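You operate a simulated robot arm through the tools that you are given. There is no shell and no other tool.

The job below is to be done with a simulated robot arm. You get a single attempt, and the scene is never put back.

TASK
Level the long thin tube with the green wheel, lock the wheels and put the level on the white patch.

It is judged by the outcome, as a careful person would: the job done as asked, and still so three seconds after it is handed in. It fails if anything else is knocked over, pushed out of place, dropped, spilled or broken.

THE ROBOT
A 7-joint arm with a three-finger gripper, fixed in place. Base frame: the origin is at the foot of the arm, x ahead of it, y to its left, z up; the work surface is at about z = 900. Readings come in mm, rad, newtons and seconds.
Its first joint turns from -2.897 to 2.897 rad. Payload 2.69 kg.
Tool frame: the origin (TCP) lies between the finger pads and is the grasp point; the fingertips stand 30 mm ahead of it; z points along the fingers, y is the line along which they close. Largest opening 128 mm; the body of the gripper starts 117 mm behind the TCP.
Orientation is that of the tool frame in the base frame, as [roll, pitch, yaw] about the fixed x, y, z axes, in that order (R = Rz(yaw) Ry(pitch) Rx(roll)). With the fingers straight down and closing along the base's y, the tool's x points along the base's -x, its y along +y and its z along -z.

THE INTERFACE
- The arm moves only by the tool move_arm. Its argument "series" is a list of rows, each a list of 3 entries, a list of its own where there are three numbers: the turn, a rotation vector about the base's x, y, z in rad, then the shift along the base's x, y, z in mm, then the opening, from 0 (shut) to 1 (fully open). In form: [[[wx, wy, wz], [dx, dy, dz], grip], ...]. A call has 1 to 20 rows; each row is the pose to reach, as a shift and turn from the pose commanded when the call began. Rows are played at 5 a second. More than 50 mm and 0.15 rad between two rows, or a gripper value outside its range, and nothing of the call is played. Where a pose cannot be reached the arm comes as near as it can. A force on the tool above 40 N (or 10 N above the force at the start of the call, whichever is more), or a blocked arm, ends the call early, and 0.2 s more pass. Each finger halts on what it meets, pressing with about 39 N; the grip force reading is that of the motor and also rises with nothing between the fingers. The clock runs only during rows and for 0.2 s after the last one: add rows that repeat a pose to give the fingers time. It gives the time, the measured TCP pose, the force on the tool (base axes), the opening and the grip force at its end, in the units of the frame above (readings bear some noise), with the torque about the TCP (base axes, N m) and any sound that the robot's microphone picked up.
- Cameras (640 x 400 px; columns grow to the right, rows downward): "scene" is fixed at [400.7, -651.5, 1532.4]; the picture's right is [0.79, -0.61, 0.00], its down [-0.37, -0.48, -0.80] and it looks along [0.49, 0.63, -0.60] (base axes); focal length 334 px, centre (320, 200). "wrist" rides on the gripper at [58, 54, -131] in the tool frame; the picture's right is [-0.68, 0.74, 0.00], its down [-0.62, -0.57, -0.55] and it looks along [-0.40, -0.37, 0.84] (tool axes); focal length 234 px, centre (320, 200). There is no depth. A picture from a camera that has moved, and an enlarged one, comes with that camera's place and axes in the base frame and with its lens.
- snapshot(camera): a new picture of that camera. No time passes.
- lift_body(by): slides the trunk up (or, below 0, down) by that many mm; the arm rides with it, the base frame stays. It gives what a move gives, with no picture.
- close_up(camera, box): a new picture of the part [left, top, right, bottom] of that camera's present view, enlarged. No time passes.
- finish_job(): hands the job in; it is judged then, once.

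Nothing tells you positions but the pictures and the camera data. Unless the task says otherwise, let go and move clear before handing in.

The tools are called after "Emit:" by a JSON object that holds its "api" and its "payload". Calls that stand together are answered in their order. move_arm: Moves the arm, as the interface text tells. Its arguments: {"type":"object","properties":{"series":{"type":"array","items":{"type":"array"}}},"required":["series"]} The other tools are called the same way: lift_body (by) slides the trunk up or down; snapshot (camera) takes a picture; close_up (camera, box) takes an enlarged picture of a part of a camera's view; finish_job () hands the job in.

At the start:

```text
time_s: 0.0
position: [617.2, -135.4, 1272.3]
orientation: [3.14, 0.0, 3.141]
ft_force: [0.7, -0.4, -0.1]
moment: [0.03, -0.05, 0.02]
gripper_width: 127.9
grasp_force: 0.0
trunk travel left (down, up): [-150.0, 200.0]
```

scene: 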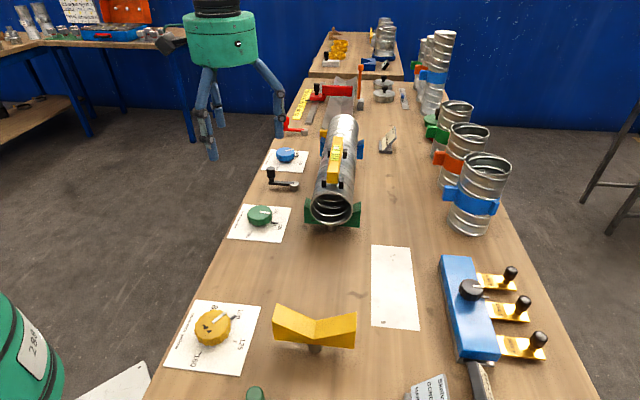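
wrist: 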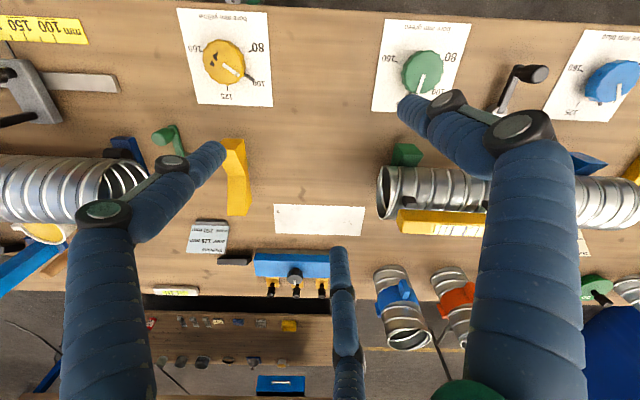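

I see a workbench with a long metal tube lying on V-cradles (green near, blue far), a yellow level on the tube, dials (yellow, green, blue wheels) on printed cards, a white patch on the bench, and a blue block with three levers. I'll take enlarged pictures to understand the details before moving.

Emit:
{"api": "close_up", "payload": {"camera": "scene", "box": [220, 70, 420, 240]}}

Emit:
{"api": "close_up", "payload": {"camera": "scene", "box": [160, 190, 320, 390]}}

Emit:
{"api": "close_up", "payload": {"camera": "scene", "box": [360, 230, 560, 400]}}

Emit:
{"api": "close_up", "payload": {"camera": "scene", "box": [220, 140, 320, 250]}}

Emit:
{"api": "close_up", "payload": {"camera": "wrist", "box": [360, 0, 640, 250]}}

Emit:
{"api": "close_up", "payload": {"camera": "wrist", "box": [0, 0, 300, 300]}}

```text
2.35 times, centred on (320, 155) of scene
camera zoom: at [400.7, -651.5, 1532.4], right [0.79, -0.61, 0.0], down [-0.37, -0.48, -0.8], along [0.49, 0.63, -0.6], focal length 785 px, centre (320, 306)
```

zoom: 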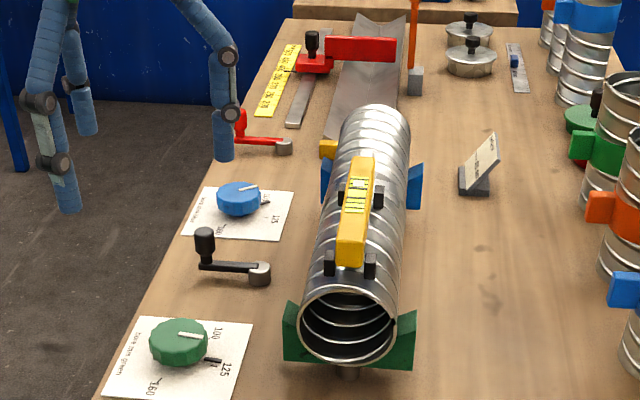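

```text
2.00 times, centred on (240, 290) of scene
camera zoom: at [400.7, -651.5, 1532.4], right [0.79, -0.61, 0.0], down [-0.37, -0.48, -0.8], along [0.49, 0.63, -0.6], focal length 667 px, centre (480, 20)
```

zoom: 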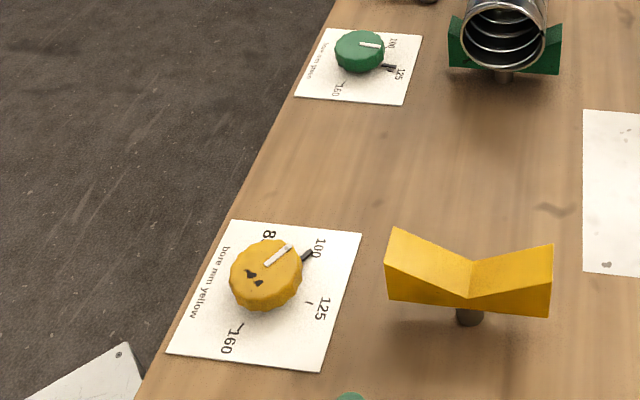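

```text
2.35 times, centred on (460, 315) of scene
camera zoom: at [400.7, -651.5, 1532.4], right [0.79, -0.61, 0.0], down [-0.37, -0.48, -0.8], along [0.49, 0.63, -0.6], focal length 785 px, centre (-9, -71)
```

zoom: 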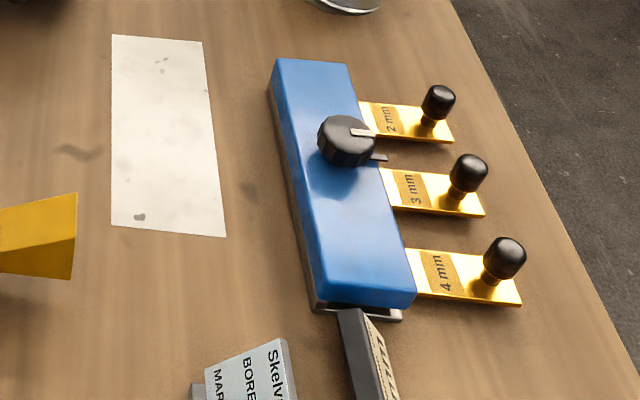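

```text
3.64 times, centred on (270, 195) of scene
camera zoom: at [400.7, -651.5, 1532.4], right [0.79, -0.61, 0.0], down [-0.37, -0.48, -0.8], along [0.49, 0.63, -0.6], focal length 1213 px, centre (502, 218)
```

zoom: 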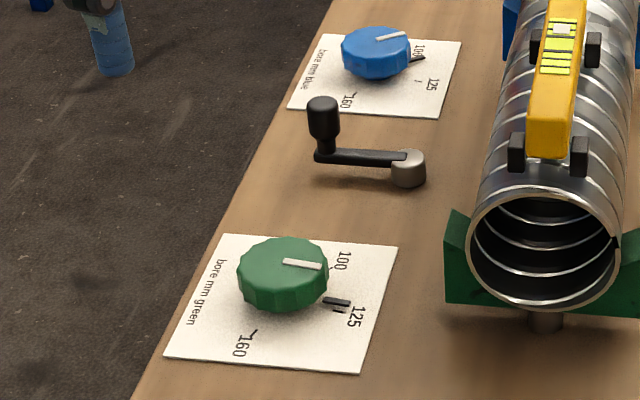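

```text
1.60 times, centred on (500, 125) of wrist
camera zoom: at [558.3, -83.1, 1402.9], right [0.68, 0.74, 0.0], down [0.62, -0.57, 0.55], along [0.4, -0.37, -0.84], focal length 375 px, centre (32, 320)
```

zoom: 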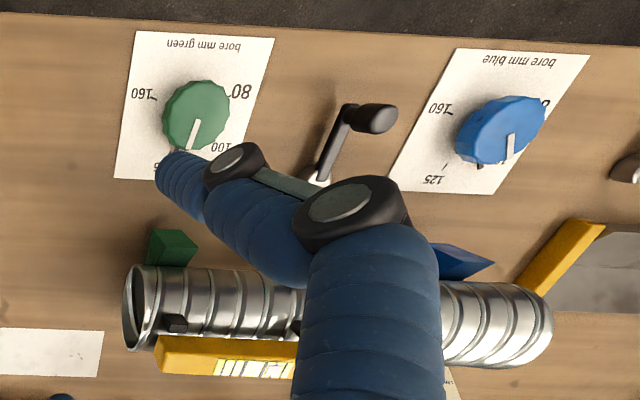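

```text
1.33 times, centred on (150, 150) of wrist
camera zoom: at [558.3, -83.1, 1402.9], right [0.68, 0.74, 0.0], down [0.62, -0.57, 0.55], along [0.4, -0.37, -0.84], focal length 312 px, centre (547, 267)
```

zoom: 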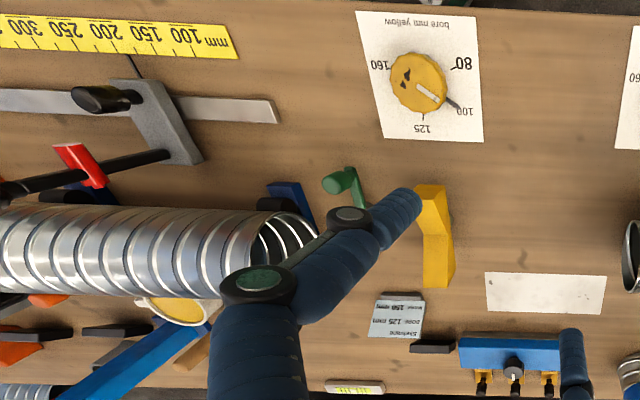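

The bench runs diagonally away from the scene camera, with the robot on the wheels' side. I'll read the signs and the level's vial more closely before moving anything.

Emit:
{"api": "close_up", "payload": {"camera": "scene", "box": [300, 110, 380, 230]}}

Emit:
{"api": "close_up", "payload": {"camera": "scene", "box": [250, 140, 320, 200]}}

Emit:
{"api": "close_up", "payload": {"camera": "scene", "box": [280, 60, 420, 150]}}

Emit:
{"api": "close_up", "payload": {"camera": "scene", "box": [370, 120, 410, 160]}}

Emit:
{"api": "close_up", "payload": {"camera": "wrist", "box": [120, 200, 360, 320]}}

Emit:
{"api": "close_up", "payload": {"camera": "wrist", "box": [0, 100, 200, 260]}}

```text
3.33 times, centred on (340, 170) of scene
camera zoom: at [400.7, -651.5, 1532.4], right [0.79, -0.61, 0.0], down [-0.37, -0.48, -0.8], along [0.49, 0.63, -0.6], focal length 1112 px, centre (253, 300)
```

zoom: 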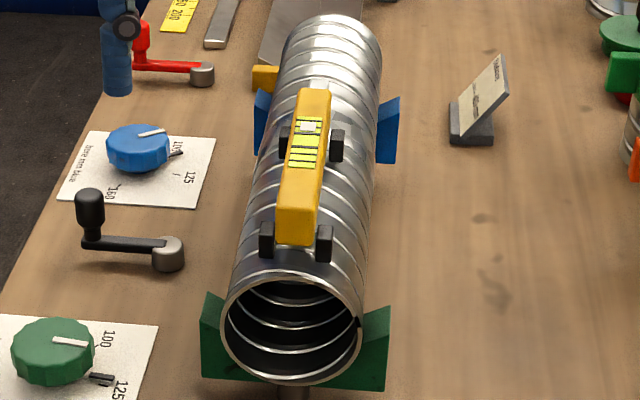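

```text
6.67 times, centred on (285, 170) of scene
camera zoom: at [400.7, -651.5, 1532.4], right [0.79, -0.61, 0.0], down [-0.37, -0.48, -0.8], along [0.49, 0.63, -0.6], focal length 2225 px, centre (553, 400)
```

zoom: 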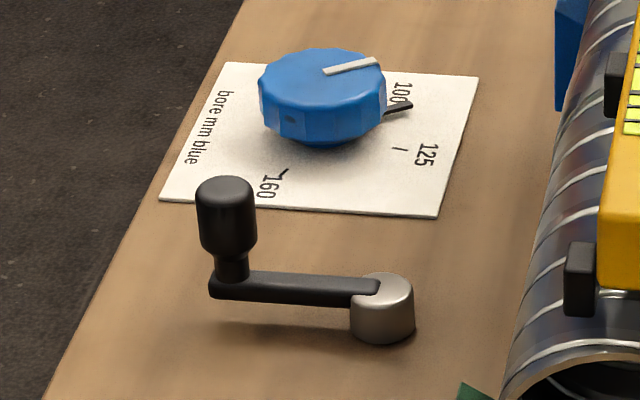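

```text
4.44 times, centred on (350, 105) of scene
camera zoom: at [400.7, -651.5, 1532.4], right [0.79, -0.61, 0.0], down [-0.37, -0.48, -0.8], along [0.49, 0.63, -0.6], focal length 1483 px, centre (187, 622)
```

zoom: 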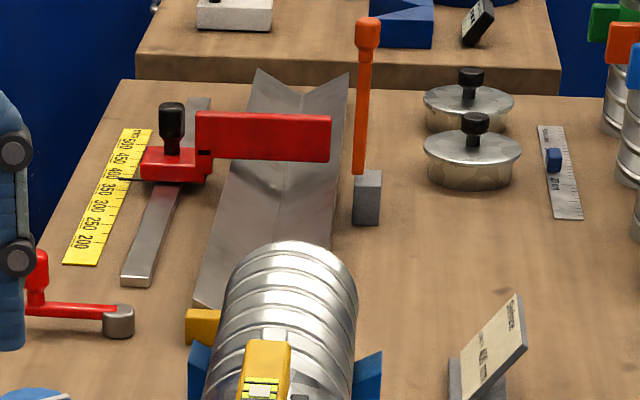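

```text
10.00 times, centred on (390, 140) of scene
camera zoom: at [400.7, -651.5, 1532.4], right [0.79, -0.61, 0.0], down [-0.37, -0.48, -0.8], along [0.49, 0.63, -0.6], focal length 3337 px, centre (-380, 800)
```

zoom: 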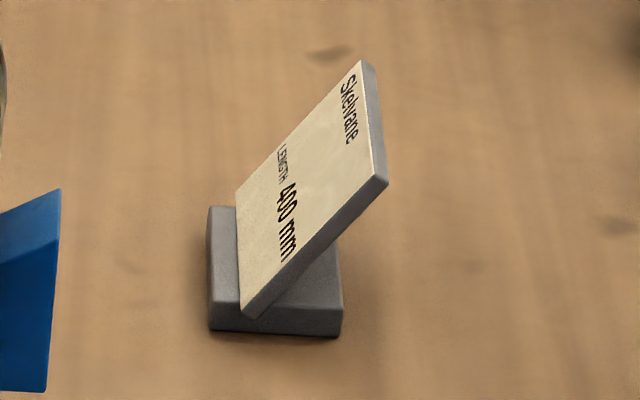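

```text
2.67 times, centred on (240, 260) of wrist
camera zoom: at [558.3, -83.1, 1402.9], right [0.68, 0.74, 0.0], down [0.62, -0.57, 0.55], along [0.4, -0.37, -0.84], focal length 624 px, centre (533, 40)
```

zoom: 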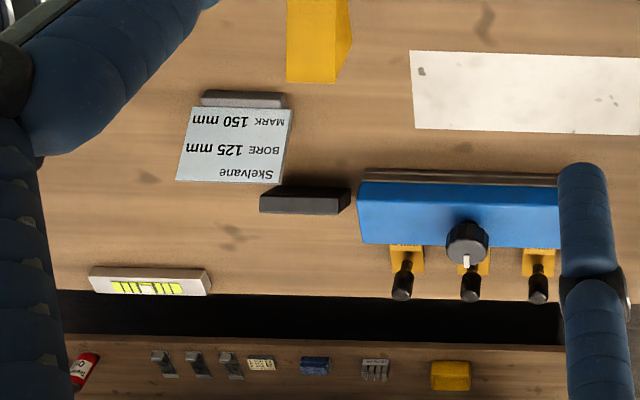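

```text
2.50 times, centred on (100, 180) of wrist
camera zoom: at [558.3, -83.1, 1402.9], right [0.68, 0.74, 0.0], down [0.62, -0.57, 0.55], along [0.4, -0.37, -0.84], focal length 585 px, centre (870, 250)
```

zoom: 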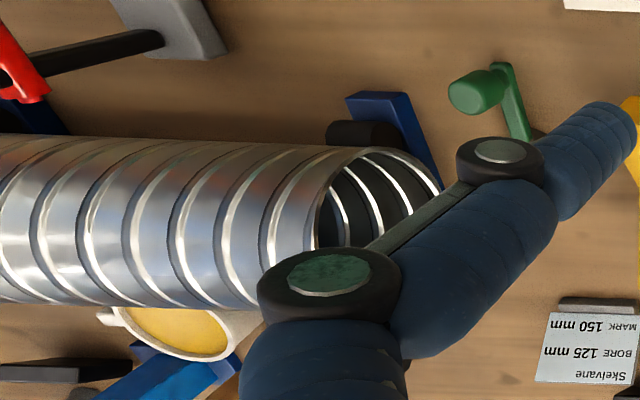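

Close-ups seem to be truly re-rendered, so I'll zoom hard on the level's vial, the wheel, the lever, and the other nearby controls.

Emit:
{"api": "close_up", "payload": {"camera": "scene", "box": [325, 130, 350, 190]}}

Emit:
{"api": "close_up", "payload": {"camera": "scene", "box": [328, 142, 344, 162]}}

Emit:
{"api": "close_up", "payload": {"camera": "scene", "box": [230, 200, 295, 245]}}

Emit:
{"api": "close_up", "payload": {"camera": "scene", "box": [240, 380, 270, 400]}}

Emit:
{"api": "close_up", "payload": {"camera": "scene", "box": [300, 190, 370, 240]}}

Emit:
{"api": "close_up", "payload": {"camera": "scene", "box": [360, 230, 430, 340]}}

```text
6.67 times, centred on (338, 160) of scene
camera zoom: at [400.7, -651.5, 1532.4], right [0.79, -0.61, 0.0], down [-0.37, -0.48, -0.8], along [0.49, 0.63, -0.6], focal length 2225 px, centre (203, 467)
```

zoom: 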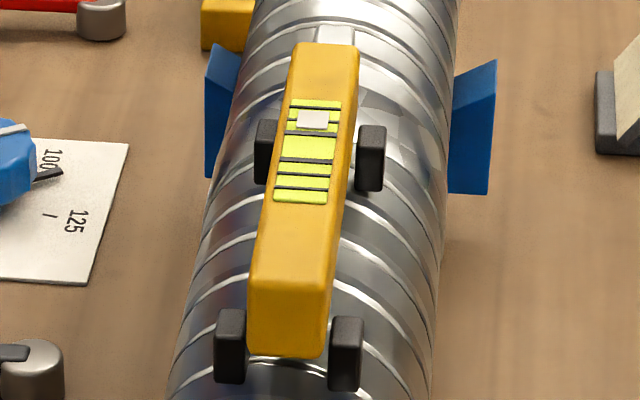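

```text
16.00 times, centred on (336, 152) of scene
camera zoom: at [400.7, -651.5, 1532.4], right [0.79, -0.61, 0.0], down [-0.37, -0.48, -0.8], along [0.49, 0.63, -0.6], focal length 5339 px, centre (64, 968)
```

zoom: 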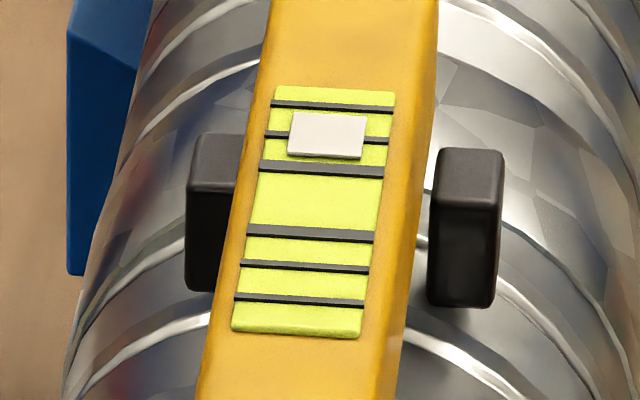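

```text
8.89 times, centred on (262, 222) of scene
camera zoom: at [400.7, -651.5, 1532.4], right [0.79, -0.61, 0.0], down [-0.37, -0.48, -0.8], along [0.49, 0.63, -0.6], focal length 2966 px, centre (831, 0)
```

zoom: 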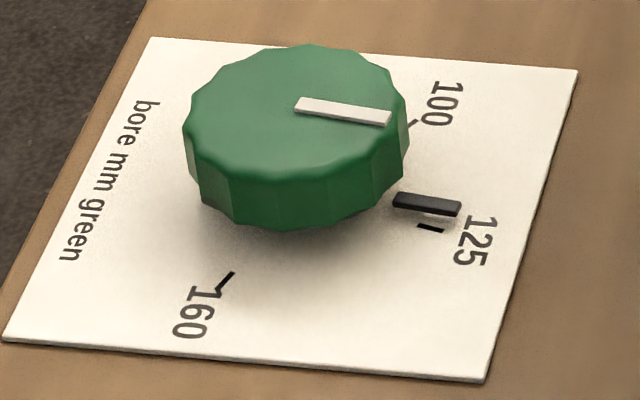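

```text
16.00 times, centred on (255, 390) of scene
camera zoom: at [400.7, -651.5, 1532.4], right [0.79, -0.61, 0.0], down [-0.37, -0.48, -0.8], along [0.49, 0.63, -0.6], focal length 5339 px, centre (1360, -2840)
```

zoom: 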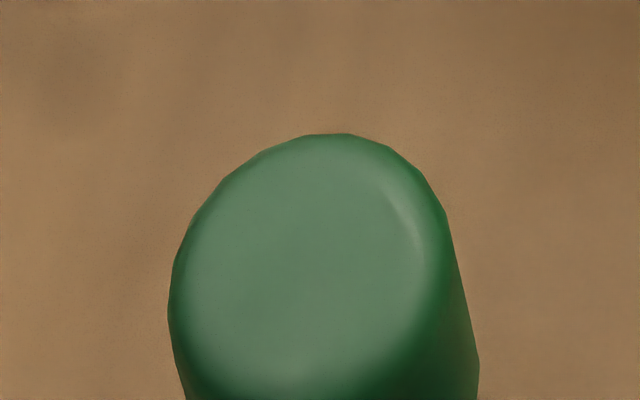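

```text
8.00 times, centred on (335, 215) of scene
camera zoom: at [400.7, -651.5, 1532.4], right [0.79, -0.61, 0.0], down [-0.37, -0.48, -0.8], along [0.49, 0.63, -0.6], focal length 2670 px, centre (200, 80)
```

zoom: 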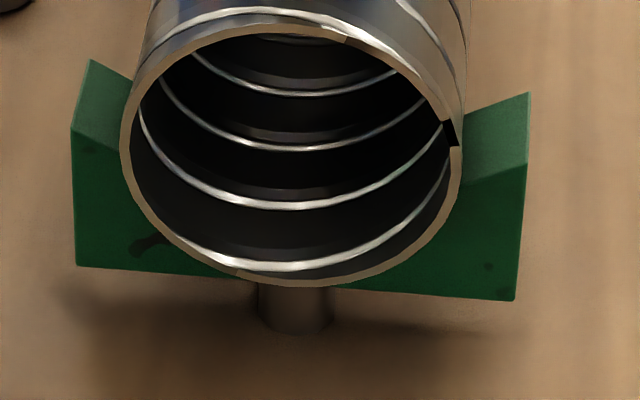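

```text
3.64 times, centred on (395, 285) of scene
camera zoom: at [400.7, -651.5, 1532.4], right [0.79, -0.61, 0.0], down [-0.37, -0.48, -0.8], along [0.49, 0.63, -0.6], focal length 1213 px, centre (47, -109)
```

zoom: 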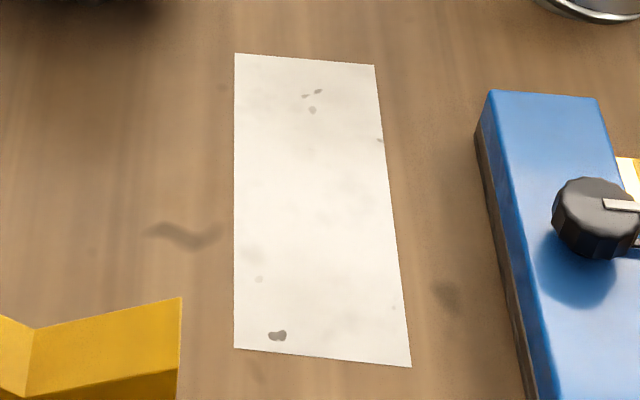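

The bubble sits toward the far (blue) end, so the blue end is high and the green cradle must come up; the wheel's black pointer seems to show its setting (~122 green vs ~103 blue). Next I move the gripper high over the bench to look at the level, green wheel and the black lever with the wrist camera.

Emit:
{"api": "move_arm", "payload": {"series": [[[0, 0, 0], [30, 29, 5], 1], [[0, 0, 0], [60, 58, 10], 1], [[0, 0, 0], [90, 87, 15], 1], [[0, 0, 0], [120, 116, 20], 1], [[0, 0, 0], [150, 145, 20], 1], [[0, 0, 0], [180, 174, 20], 1]]}}

Emit:
{"api": "snapshot", "payload": {"camera": "wrist"}}

Emit:
{"api": "snapshot", "payload": {"camera": "scene"}}

```text
time_s: 1.4
position: [798.3, 37.5, 1292.2]
orientation: [-3.141, 0.0, -3.141]
ft_force: [0.6, 0.4, -0.2]
moment: [0.02, -0.03, 0.0]
gripper_width: 127.8
grasp_force: 0.0
trunk travel left (down, up): [-150.0, 200.0]
```

```text
taken
camera wrist: at [739.4, 91.0, 1422.5], right [0.68, 0.74, 0.0], down [0.62, -0.57, 0.55], along [0.4, -0.37, -0.84], focal length 234 px, centre (320, 200)
```

wrist: 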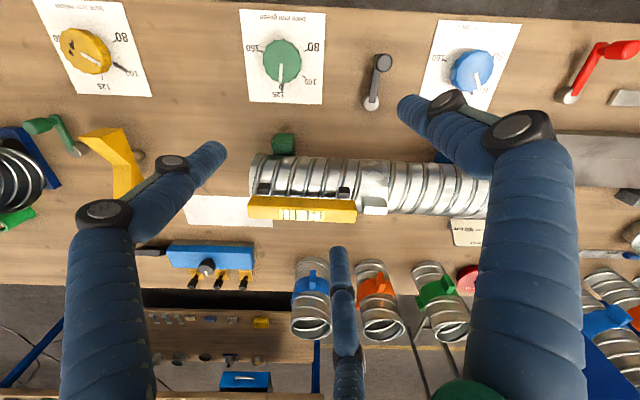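

```text
taken
```

scene: 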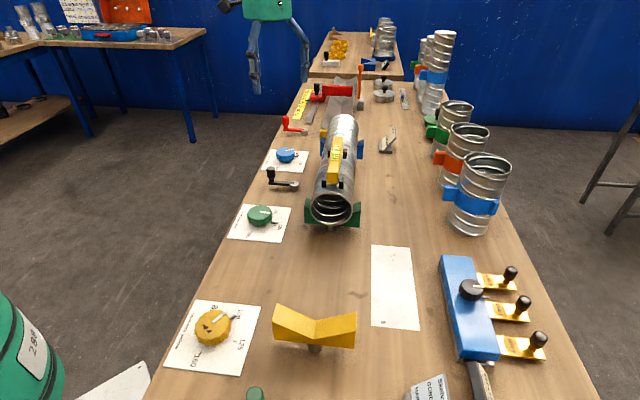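

From here I can see the green dial, the black lever, and the tube with its level. I'll zoom into each.

Emit:
{"api": "close_up", "payload": {"camera": "wrist", "box": [230, 130, 400, 240]}}

Emit:
{"api": "close_up", "payload": {"camera": "wrist", "box": [230, 0, 400, 120]}}

Emit:
{"api": "close_up", "payload": {"camera": "wrist", "box": [0, 90, 180, 220]}}

Emit:
{"api": "close_up", "payload": {"camera": "wrist", "box": [400, 10, 640, 130]}}

Emit:
{"api": "close_up", "payload": {"camera": "wrist", "box": [150, 180, 290, 290]}}

```text
3.64 times, centred on (315, 185) of wrist
camera zoom: at [739.4, 91.0, 1422.5], right [0.68, 0.74, 0.0], down [0.62, -0.57, 0.55], along [0.4, -0.37, -0.84], focal length 852 px, centre (338, 254)
```

zoom: 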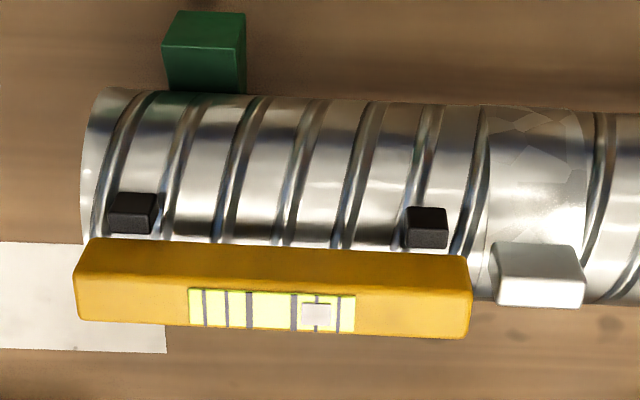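

```text
3.33 times, centred on (315, 60) of wrist
camera zoom: at [739.4, 91.0, 1422.5], right [0.68, 0.74, 0.0], down [0.62, -0.57, 0.55], along [0.4, -0.37, -0.84], focal length 781 px, centre (337, 667)
```

zoom: 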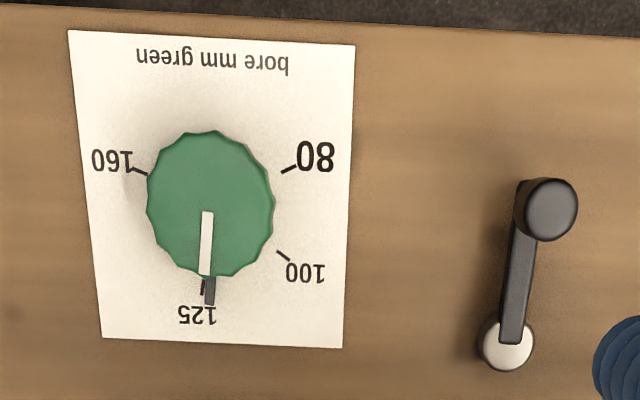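

```text
3.08 times, centred on (90, 155) of wrist
camera zoom: at [739.4, 91.0, 1422.5], right [0.68, 0.74, 0.0], down [0.62, -0.57, 0.55], along [0.4, -0.37, -0.84], focal length 720 px, centre (1028, 338)
```

zoom: 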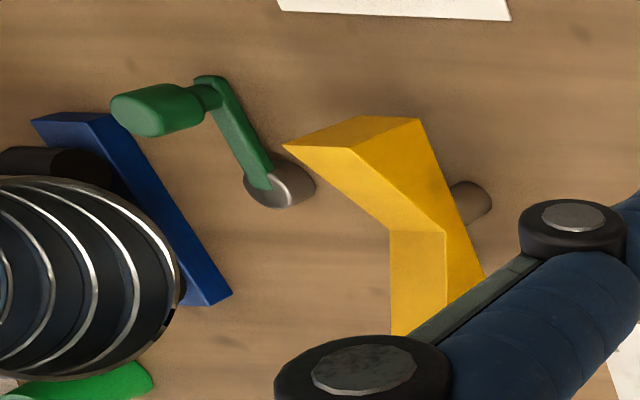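

```text
2.67 times, centred on (520, 70) of wrist
camera zoom: at [739.4, 91.0, 1422.5], right [0.68, 0.74, 0.0], down [0.62, -0.57, 0.55], along [0.4, -0.37, -0.84], focal length 624 px, centre (-213, 547)
```

zoom: 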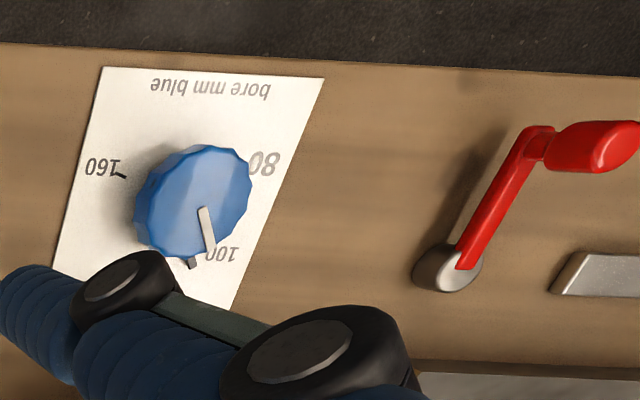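

```text
3.64 times, centred on (220, 235) of wrist
camera zoom: at [739.4, 91.0, 1422.5], right [0.68, 0.74, 0.0], down [0.62, -0.57, 0.55], along [0.4, -0.37, -0.84], focal length 852 px, centre (684, 73)
```

zoom: 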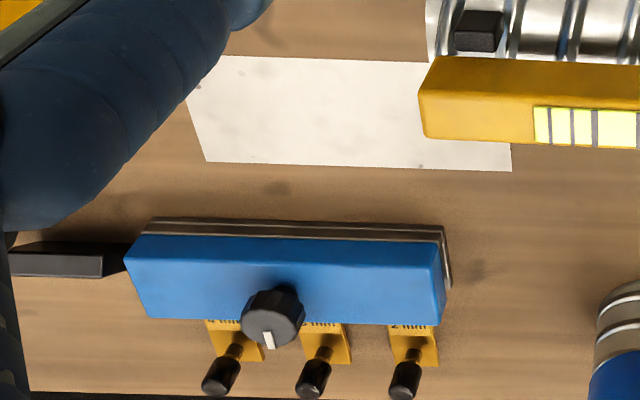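

The green pointer reads just under 125 and the blue one near 105; I triangulate the level's bar at about (888, -86, 1118), the green wheel at (709, 28, 942) and the black lever's knob at (826, 152, 985). I want to see the gripper's real shape and the surroundings of the lever before touching anything.

Emit:
{"api": "close_up", "payload": {"camera": "scene", "box": [210, 0, 330, 110]}}

Emit:
{"api": "close_up", "payload": {"camera": "scene", "box": [255, 100, 330, 200]}}

Emit:
{"api": "close_up", "payload": {"camera": "wrist", "box": [330, 30, 420, 130]}}

Emit:
{"api": "close_up", "payload": {"camera": "wrist", "box": [280, 190, 330, 225]}}

```text
3.64 times, centred on (270, 55) of scene
camera zoom: at [400.7, -651.5, 1532.4], right [0.79, -0.61, 0.0], down [-0.37, -0.48, -0.8], along [0.49, 0.63, -0.6], focal length 1213 px, centre (502, 727)
```

zoom: 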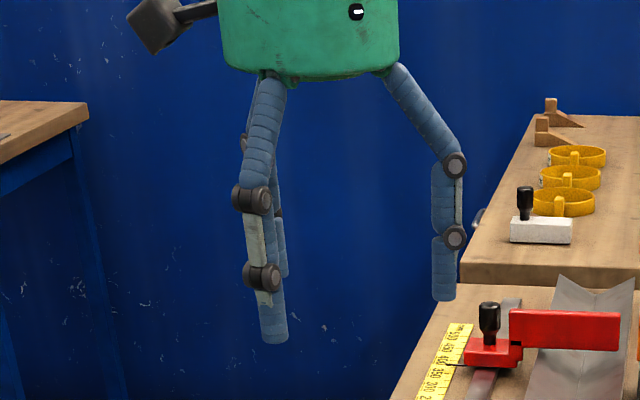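

```text
4.00 times, centred on (292, 150) of scene
camera zoom: at [400.7, -651.5, 1532.4], right [0.79, -0.61, 0.0], down [-0.37, -0.48, -0.8], along [0.49, 0.63, -0.6], focal length 1335 px, centre (430, 400)
```

zoom: 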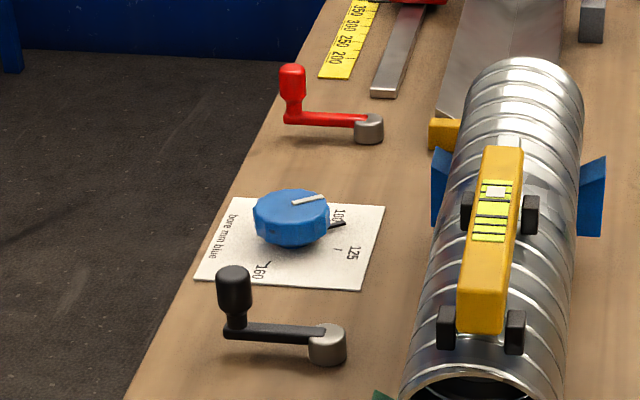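

```text
4.00 times, centred on (375, 80) of wrist
camera zoom: at [739.4, 91.0, 1422.5], right [0.68, 0.74, 0.0], down [0.62, -0.57, 0.55], along [0.4, -0.37, -0.84], focal length 937 px, centre (100, 680)
```

zoom: 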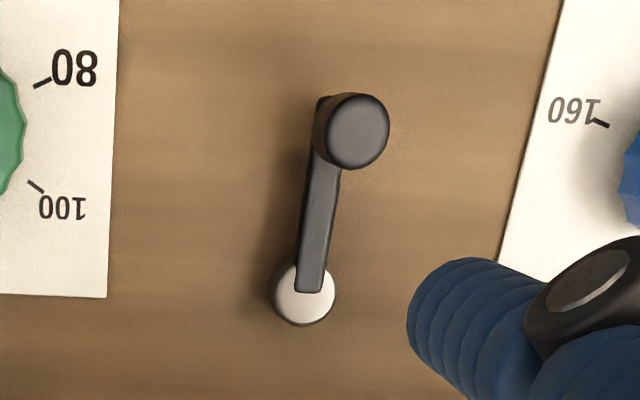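

```text
11.43 times, centred on (305, 208) of wrist
camera zoom: at [739.4, 91.0, 1422.5], right [0.68, 0.74, 0.0], down [0.62, -0.57, 0.55], along [0.4, -0.37, -0.84], focal length 2676 px, centre (491, 114)
```

zoom: 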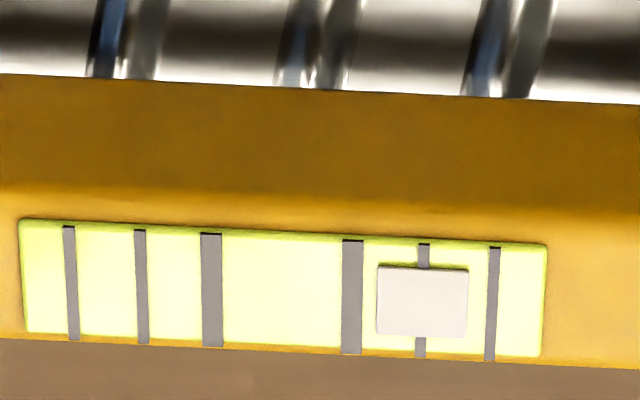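

The hand looks like it may have three visible fingers, though it's described as two-fingered. I'll close it in free air and look at how it actually closes.

Emit:
{"api": "move_arm", "payload": {"series": [[[0, 0, 0], [0, 0, 0], 0.5], [[0, 0, 0], [0, 0, 0], 0.5], [[0, 0, 0], [0, 0, 0], 0.5]]}}

Emit:
{"api": "snapshot", "payload": {"camera": "wrist"}}

Emit:
{"api": "close_up", "payload": {"camera": "scene", "box": [210, 0, 330, 110]}}

Emit:
{"api": "move_arm", "payload": {"series": [[[0, 0, 0], [0, 0, 0], 0.05], [[0, 0, 0], [0, 0, 0], 0.05], [[0, 0, 0], [0, 0, 0], 0.05]]}}

Emit:
{"api": "snapshot", "payload": {"camera": "wrist"}}

Emit:
{"api": "close_up", "payload": {"camera": "scene", "box": [210, 0, 330, 110]}}

```text
time_s: 2.2
position: [796.5, 38.1, 1292.2]
orientation: [3.141, -0.002, -3.141]
ft_force: [-0.1, -0.4, -0.3]
moment: [-0.04, 0.0, -0.01]
gripper_width: 64.0
grasp_force: 0.0
trunk travel left (down, up): [-150.0, 200.0]
```

```text
taken
camera wrist: at [739.2, 90.7, 1422.8], right [0.68, 0.74, 0.0], down [0.62, -0.57, 0.55], along [0.4, -0.37, -0.84], focal length 234 px, centre (320, 200)
```

wrist: 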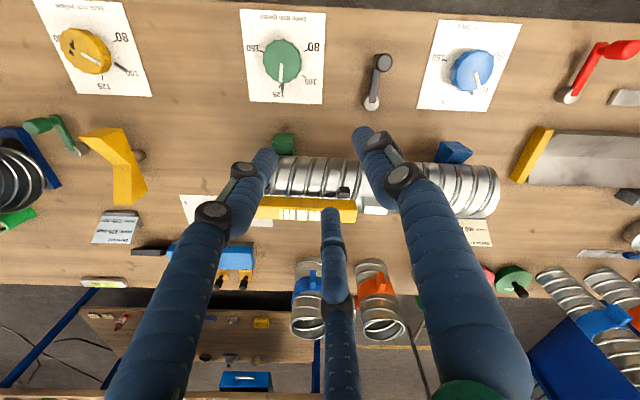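

```text
3.64 times, centred on (270, 55) of scene
camera zoom: at [400.7, -651.5, 1532.4], right [0.79, -0.61, 0.0], down [-0.37, -0.48, -0.8], along [0.49, 0.63, -0.6], focal length 1213 px, centre (502, 727)
```

zoom: 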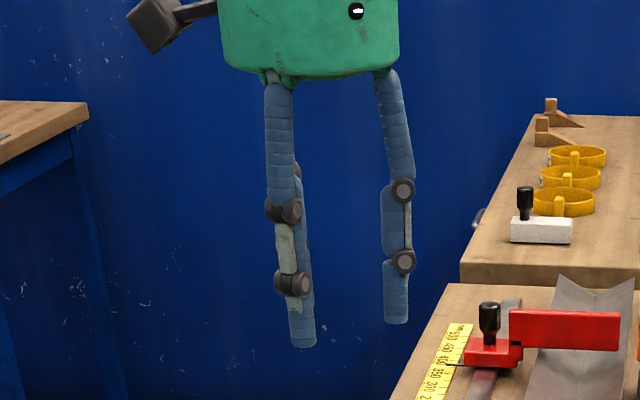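

```text
time_s: 3.0
position: [797.3, 36.2, 1292.4]
orientation: [-3.141, -0.001, 3.141]
ft_force: [-0.7, 0.0, 0.5]
moment: [-0.03, 0.02, -0.01]
gripper_width: 6.4
grasp_force: 0.1
trunk travel left (down, up): [-150.0, 200.0]
```

```text
taken
camera wrist: at [739.1, 90.5, 1422.8], right [0.68, 0.74, 0.0], down [0.62, -0.57, 0.55], along [0.4, -0.37, -0.84], focal length 234 px, centre (320, 200)
```

wrist: 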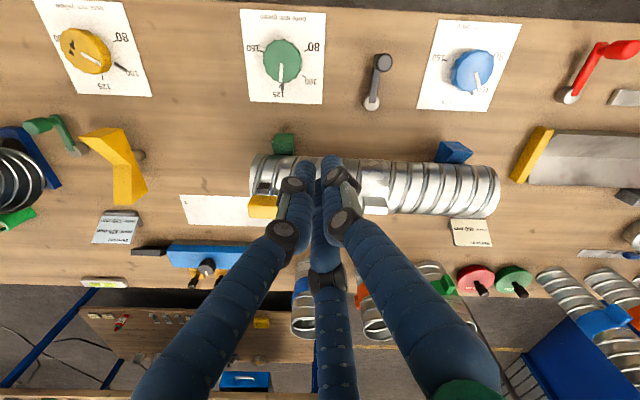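

```text
3.64 times, centred on (270, 55) of scene
camera zoom: at [400.7, -651.5, 1532.4], right [0.79, -0.61, 0.0], down [-0.37, -0.48, -0.8], along [0.49, 0.63, -0.6], focal length 1213 px, centre (502, 727)
```

zoom: 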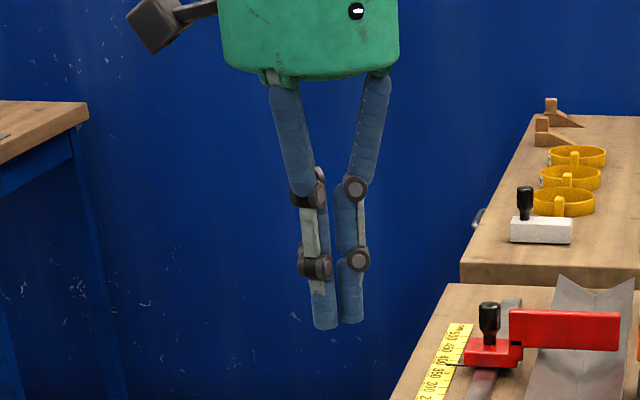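

The visible fingers are three, but they all converge on the TCP, which sits at the wrist picture's centre; I'll work so that either shape fits. Now I open up and move over the green wheel, staying about 100 mm above it, to refine its position.

Emit:
{"api": "move_arm", "payload": {"series": [[[0, 0, 0], [-15, -2, -40], 1], [[0, 0, 0], [-30, -4, -80], 1], [[0, 0, 0], [-45, -6, -120], 1], [[0, 0, 0], [-60, -8, -160], 1], [[0, 0, 0], [-75, -10, -200], 1], [[0, 0, 0], [-88, -11, -242], 1], [[0, 0, 0], [-88, -11, -242], 1]]}}

Emit:
{"api": "snapshot", "payload": {"camera": "wrist"}}

Emit:
{"api": "snapshot", "payload": {"camera": "scene"}}

```text
time_s: 4.6
position: [707.6, 25.6, 1050.2]
orientation: [3.142, 0.001, -3.14]
ft_force: [1.1, 0.0, -0.4]
moment: [0.0, 0.06, -0.01]
gripper_width: 128.0
grasp_force: 0.0
trunk travel left (down, up): [-150.0, 200.0]
```

```text
taken
camera wrist: at [649.9, 79.0, 1180.8], right [0.68, 0.74, 0.0], down [0.62, -0.57, 0.55], along [0.4, -0.37, -0.84], focal length 234 px, centre (320, 200)
```

wrist: 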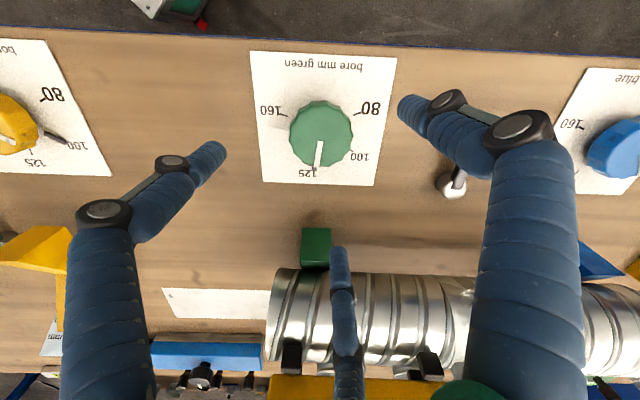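

```text
taken
```

scene: 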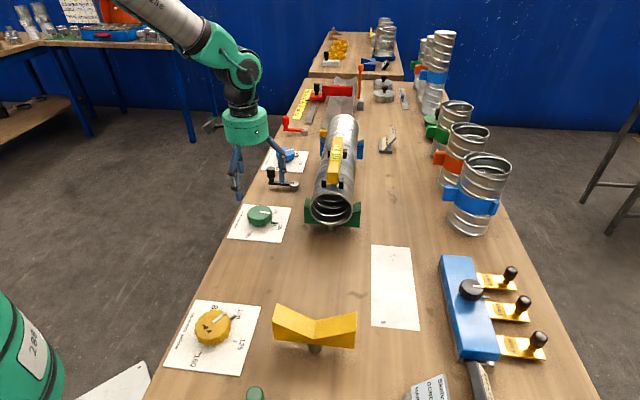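

The wheel now appears just above picture centre, as expected for something 100 mm below the TCP. I zoom to fix its centre.

Emit:
{"api": "close_up", "payload": {"camera": "wrist", "box": [245, 45, 405, 190]}}

Emit:
{"api": "close_up", "payload": {"camera": "scene", "box": [220, 120, 310, 250]}}

```text
2.76 times, centred on (325, 118) of wrist
camera zoom: at [649.9, 79.0, 1180.8], right [0.68, 0.74, 0.0], down [0.62, -0.57, 0.55], along [0.4, -0.37, -0.84], focal length 646 px, centre (306, 428)
```

zoom: 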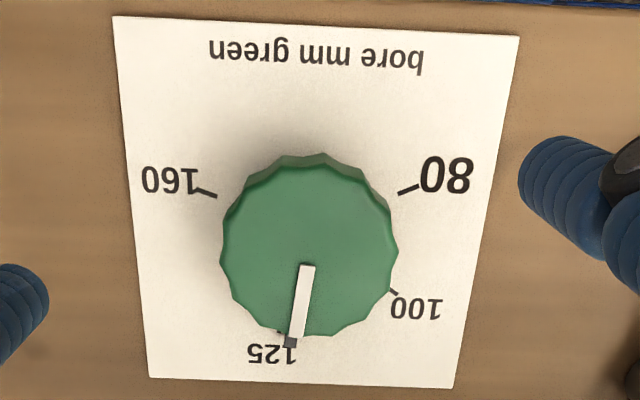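

```text
3.08 times, centred on (265, 185) of scene
camera zoom: at [400.7, -651.5, 1532.4], right [0.79, -0.61, 0.0], down [-0.37, -0.48, -0.8], along [0.49, 0.63, -0.6], focal length 1027 px, centre (489, 246)
```

zoom: 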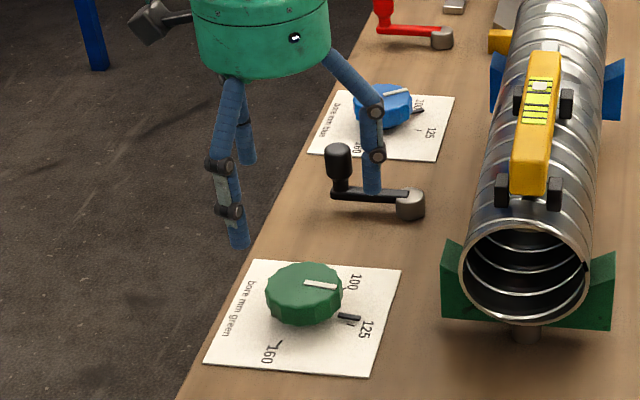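

The wheel's centre is about (709, 27.5) with its rim at z ≈ 922–941, 66 mm across, and the pointer lies low at azimuth ≈ -50°. I descend around the wheel with the fingers open, turned slightly so they stay away from the pointer.

Emit:
{"api": "move_arm", "payload": {"series": [[[0, 0, 0.14], [0, 0, -35], 1], [[0, 0, 0.14], [0, 0, -70], 1], [[0, 0, 0.14], [0, 0, -103], 1], [[0, 0, 0.14], [0, 0, -103], 1]]}}

Emit:
{"api": "snapshot", "payload": {"camera": "wrist"}}

Emit:
{"api": "close_up", "payload": {"camera": "scene", "box": [200, 120, 340, 250]}}

```text
time_s: 5.6
position: [708.9, 26.3, 947.3]
orientation: [-3.141, 0.0, -3.003]
ft_force: [0.1, -0.1, 0.3]
moment: [0.0, 0.0, -0.03]
gripper_width: 128.1
grasp_force: 0.0
trunk travel left (down, up): [-150.0, 200.0]
```

```text
taken
camera wrist: at [643.4, 70.9, 1078.5], right [0.57, 0.82, 0.0], down [0.69, -0.47, 0.55], along [0.45, -0.31, -0.84], focal length 234 px, centre (320, 200)
```

wrist: 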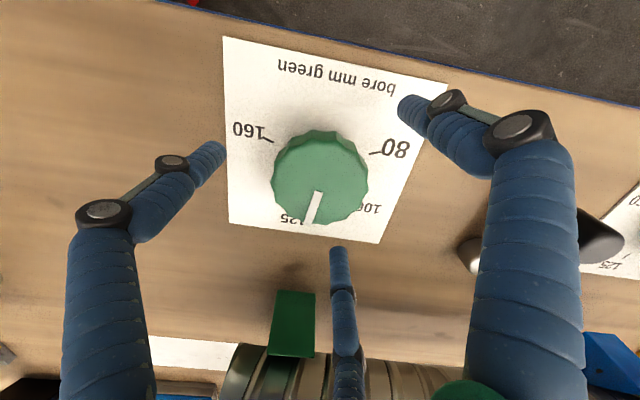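

```text
3.08 times, centred on (270, 185) of scene
camera zoom: at [400.7, -651.5, 1532.4], right [0.79, -0.61, 0.0], down [-0.37, -0.48, -0.8], along [0.49, 0.63, -0.6], focal length 1027 px, centre (474, 246)
```

zoom: 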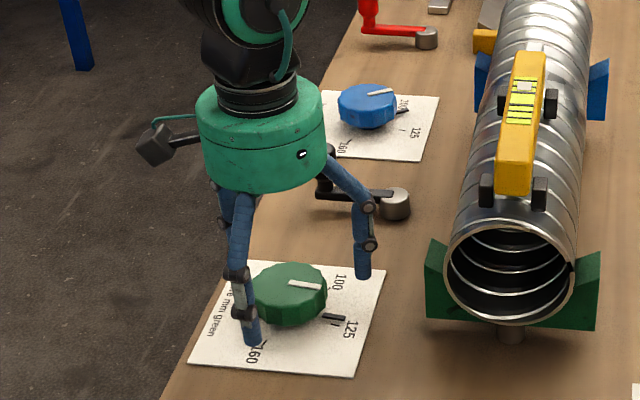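

I check the wheel's centring between the fingers with a zoom before closing.

Emit:
{"api": "close_up", "payload": {"camera": "wrist", "box": [220, 100, 420, 260]}}

Emit:
{"api": "close_up", "payload": {"camera": "scene", "box": [235, 185, 300, 235]}}

```text
2.50 times, centred on (320, 180) of wrist
camera zoom: at [643.4, 70.9, 1078.5], right [0.57, 0.82, 0.0], down [0.69, -0.47, 0.55], along [0.45, -0.31, -0.84], focal length 585 px, centre (320, 250)
```

zoom: 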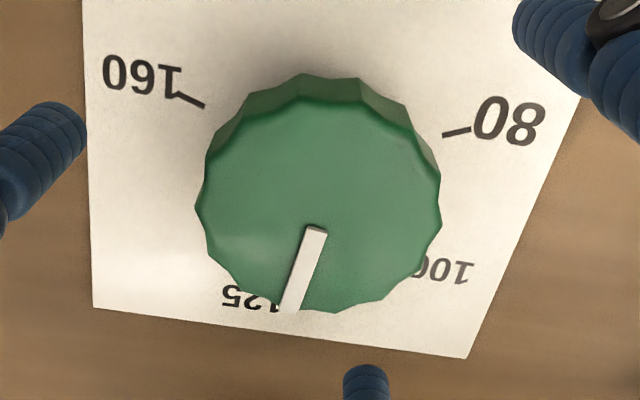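

```text
8.00 times, centred on (268, 210) of scene
camera zoom: at [400.7, -651.5, 1532.4], right [0.79, -0.61, 0.0], down [-0.37, -0.48, -0.8], along [0.49, 0.63, -0.6], focal length 2670 px, centre (740, 120)
```

zoom: 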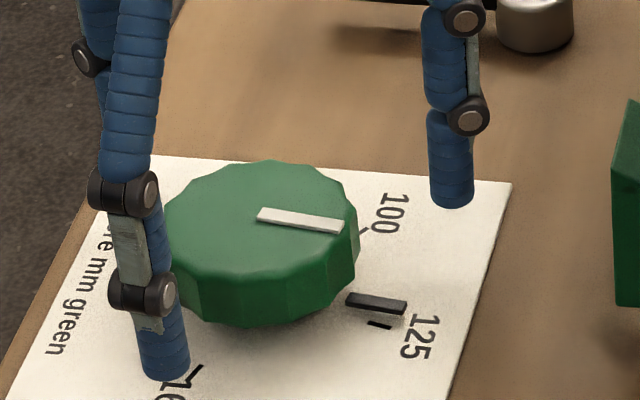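

The wheel is centred within about 2 mm. I close on it.

Emit:
{"api": "move_arm", "payload": {"series": [[[0, 0, 0], [0, 0, 0], 0.7], [[0, 0, 0], [0, 0, 0], 0.4], [[0, 0, 0], [0, 0, 0], 0.4], [[0, 0, 0], [0, 0, 0], 0.4]]}}

Emit:
{"api": "close_up", "payload": {"camera": "wrist", "box": [220, 100, 420, 260]}}

Emit:
{"api": "close_up", "payload": {"camera": "scene", "box": [320, 125, 360, 215]}}

```text
time_s: 6.6
position: [709.8, 25.2, 947.7]
orientation: [-3.14, 0.002, -3.004]
ft_force: [13.8, -10.1, -0.3]
moment: [-0.34, -0.47, 0.05]
gripper_width: 67.4
grasp_force: 12.5
trunk travel left (down, up): [-150.0, 200.0]
```

```text
2.50 times, centred on (320, 180) of wrist
camera zoom: at [644.4, 70.3, 1079.1], right [0.57, 0.82, 0.0], down [0.69, -0.47, 0.55], along [0.45, -0.31, -0.84], focal length 585 px, centre (320, 250)
```

zoom: 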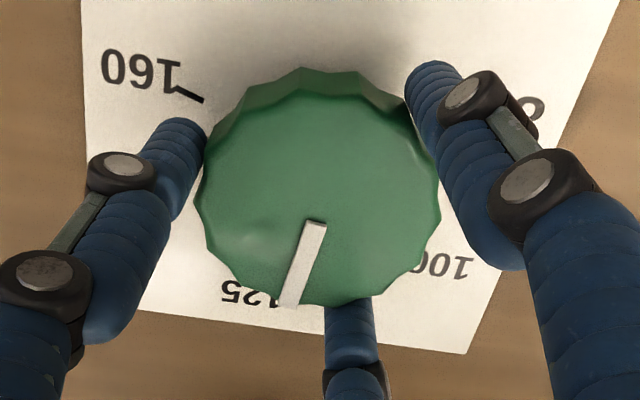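

```text
4.44 times, centred on (340, 170) of scene
camera zoom: at [400.7, -651.5, 1532.4], right [0.79, -0.61, 0.0], down [-0.37, -0.48, -0.8], along [0.49, 0.63, -0.6], focal length 1483 px, centre (231, 333)
```

zoom: 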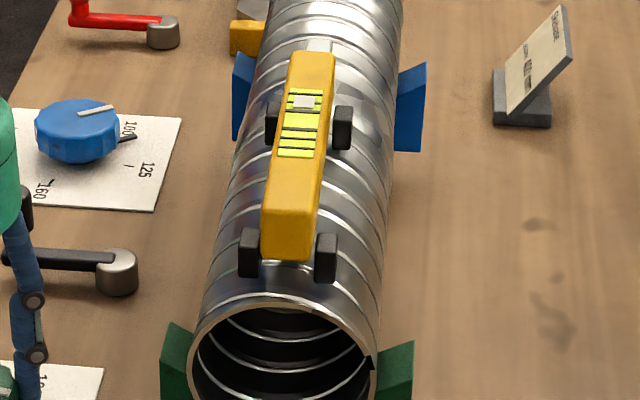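

The fingers hold the wheel (67 mm). I turn it a first small step counter-clockwise (toward 100), easing the side load by about a millimetre, and watch the bubble.

Emit:
{"api": "move_arm", "payload": {"series": [[[0, 0, 0.05], [1, -1, 0], 0.35], [[0, 0, 0.1], [1, -1, 0], 0.35], [[0, 0, 0.15], [1, -1, 0], 0.35], [[0, 0, 0.15], [1, -1, 0], 0.35]]}}

Emit:
{"api": "close_up", "payload": {"camera": "scene", "box": [325, 130, 350, 170]}}

Emit:
{"api": "close_up", "payload": {"camera": "wrist", "box": [220, 100, 420, 260]}}

Emit:
{"api": "close_up", "payload": {"camera": "scene", "box": [230, 185, 300, 245]}}

```text
time_s: 7.6
position: [710.8, 24.9, 947.2]
orientation: [-3.141, 0.002, -2.85]
ft_force: [13.5, -7.5, 7.2]
moment: [0.11, -0.38, -0.36]
gripper_width: 66.6
grasp_force: 44.7
trunk travel left (down, up): [-150.0, 200.0]
```

```text
10.00 times, centred on (338, 150) of scene
camera zoom: at [400.7, -651.5, 1532.4], right [0.79, -0.61, 0.0], down [-0.37, -0.48, -0.8], along [0.49, 0.63, -0.6], focal length 3337 px, centre (145, 700)
```

zoom: 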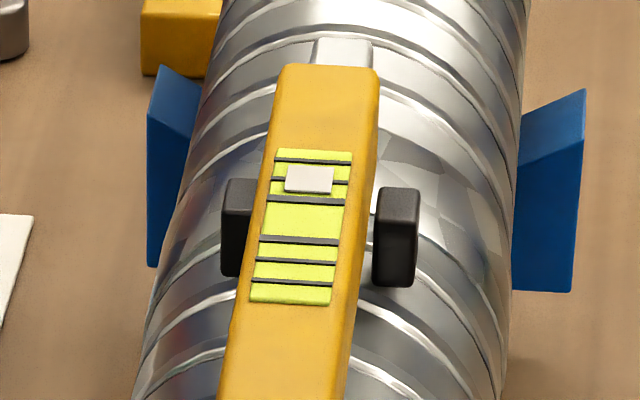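

```text
2.50 times, centred on (320, 180) of wrist
camera zoom: at [638.9, 59.5, 1078.5], right [0.44, 0.9, 0.0], down [0.75, -0.37, 0.55], along [0.49, -0.24, -0.84], focal length 585 px, centre (320, 250)
```

zoom: 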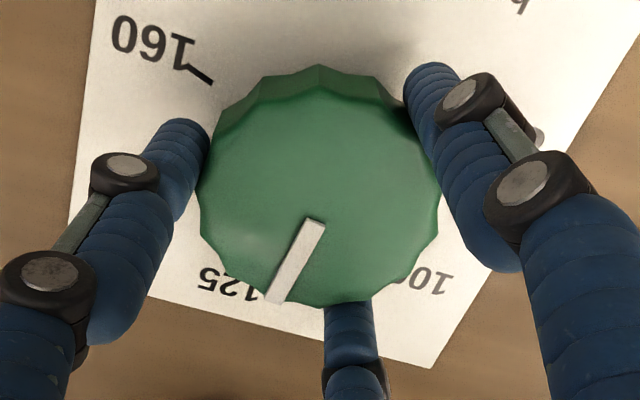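

```text
6.67 times, centred on (265, 215) of scene
camera zoom: at [400.7, -651.5, 1532.4], right [0.79, -0.61, 0.0], down [-0.37, -0.48, -0.8], along [0.49, 0.63, -0.6], focal length 2225 px, centre (687, 100)
```

zoom: 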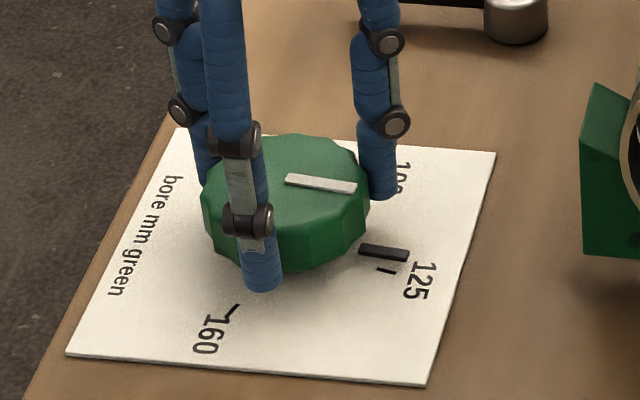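

The wheel itself hardly moved (the grip was only building up), so the fingers slipped. Now the grip is at full force, I turn further and watch the torque.

Emit:
{"api": "move_arm", "payload": {"series": [[[0, 0, 0.05], [0, 0, 0], 0.2], [[0, 0, 0.1], [0, 0, 0], 0.2], [[0, 0, 0.15], [0, 0, 0], 0.2], [[0, 0, 0.2], [0, 0, 0], 0.2]]}}

Emit:
{"api": "close_up", "payload": {"camera": "wrist", "box": [220, 100, 420, 260]}}

Emit:
{"api": "close_up", "payload": {"camera": "scene", "box": [230, 185, 300, 245]}}

Emit:
{"api": "close_up", "payload": {"camera": "scene", "box": [325, 130, 350, 170]}}

```text
time_s: 8.6
position: [710.6, 24.4, 947.3]
orientation: [3.141, -0.001, -2.652]
ft_force: [20.8, -14.9, 3.8]
moment: [-0.52, -0.59, -0.9]
gripper_width: 66.5
grasp_force: 45.1
trunk travel left (down, up): [-150.0, 200.0]
```

```text
2.50 times, centred on (320, 180) of wrist
camera zoom: at [633.6, 44.1, 1077.7], right [0.25, 0.97, 0.0], down [0.81, -0.21, 0.55], along [0.53, -0.14, -0.84], focal length 585 px, centre (320, 250)
```

zoom: 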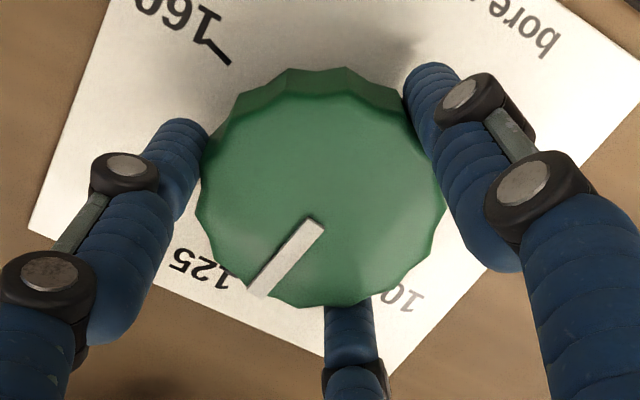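

```text
6.67 times, centred on (265, 215) of scene
camera zoom: at [400.7, -651.5, 1532.4], right [0.79, -0.61, 0.0], down [-0.37, -0.48, -0.8], along [0.49, 0.63, -0.6], focal length 2225 px, centre (687, 100)
```

zoom: 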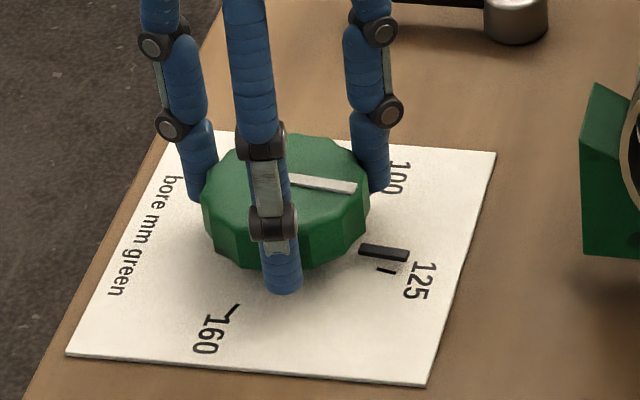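

```text
10.00 times, centred on (338, 150) of scene
camera zoom: at [400.7, -651.5, 1532.4], right [0.79, -0.61, 0.0], down [-0.37, -0.48, -0.8], along [0.49, 0.63, -0.6], focal length 3337 px, centre (145, 700)
```

zoom: 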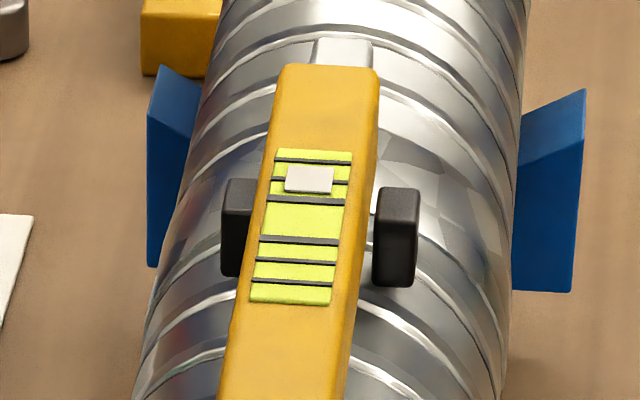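

The wheel stayed still at 0.9 N·m while the fingers slipped, so it may be locked at present. I turn back the other way with the same grip to see whether it's stuck both ways.

Emit:
{"api": "move_arm", "payload": {"series": [[[0, 0, -0.05], [0.5, -0.5, 0], 0.2], [[0, 0, -0.1], [0.5, -0.5, 0], 0.2], [[0, 0, -0.15], [0.5, -0.5, 0], 0.2], [[0, 0, -0.2], [0.5, -0.5, 0], 0.2]]}}

Emit:
{"api": "close_up", "payload": {"camera": "scene", "box": [230, 185, 300, 245]}}

Emit:
{"api": "close_up", "payload": {"camera": "wrist", "box": [220, 100, 420, 260]}}

```text
time_s: 9.6
position: [711.1, 23.9, 945.7]
orientation: [-3.141, -0.002, -2.852]
ft_force: [16.4, -3.5, 2.7]
moment: [-0.21, -0.37, 0.59]
gripper_width: 66.8
grasp_force: 44.7
trunk travel left (down, up): [-150.0, 200.0]
```

```text
6.67 times, centred on (265, 215) of scene
camera zoom: at [400.7, -651.5, 1532.4], right [0.79, -0.61, 0.0], down [-0.37, -0.48, -0.8], along [0.49, 0.63, -0.6], focal length 2225 px, centre (687, 100)
```

zoom: 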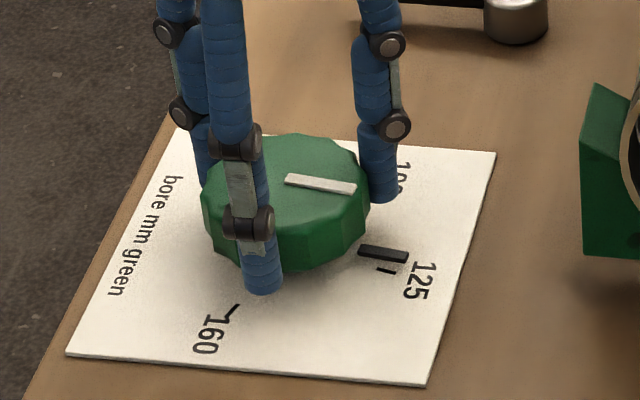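

```text
2.50 times, centred on (320, 180) of wrist
camera zoom: at [639.4, 59.6, 1077.2], right [0.44, 0.9, 0.0], down [0.75, -0.37, 0.55], along [0.49, -0.24, -0.84], focal length 585 px, centre (320, 250)
```

zoom: 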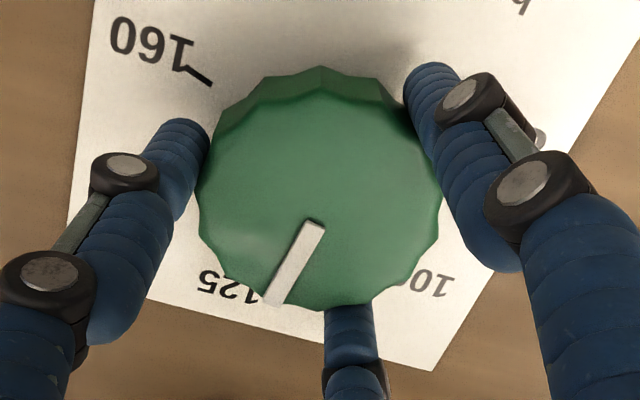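

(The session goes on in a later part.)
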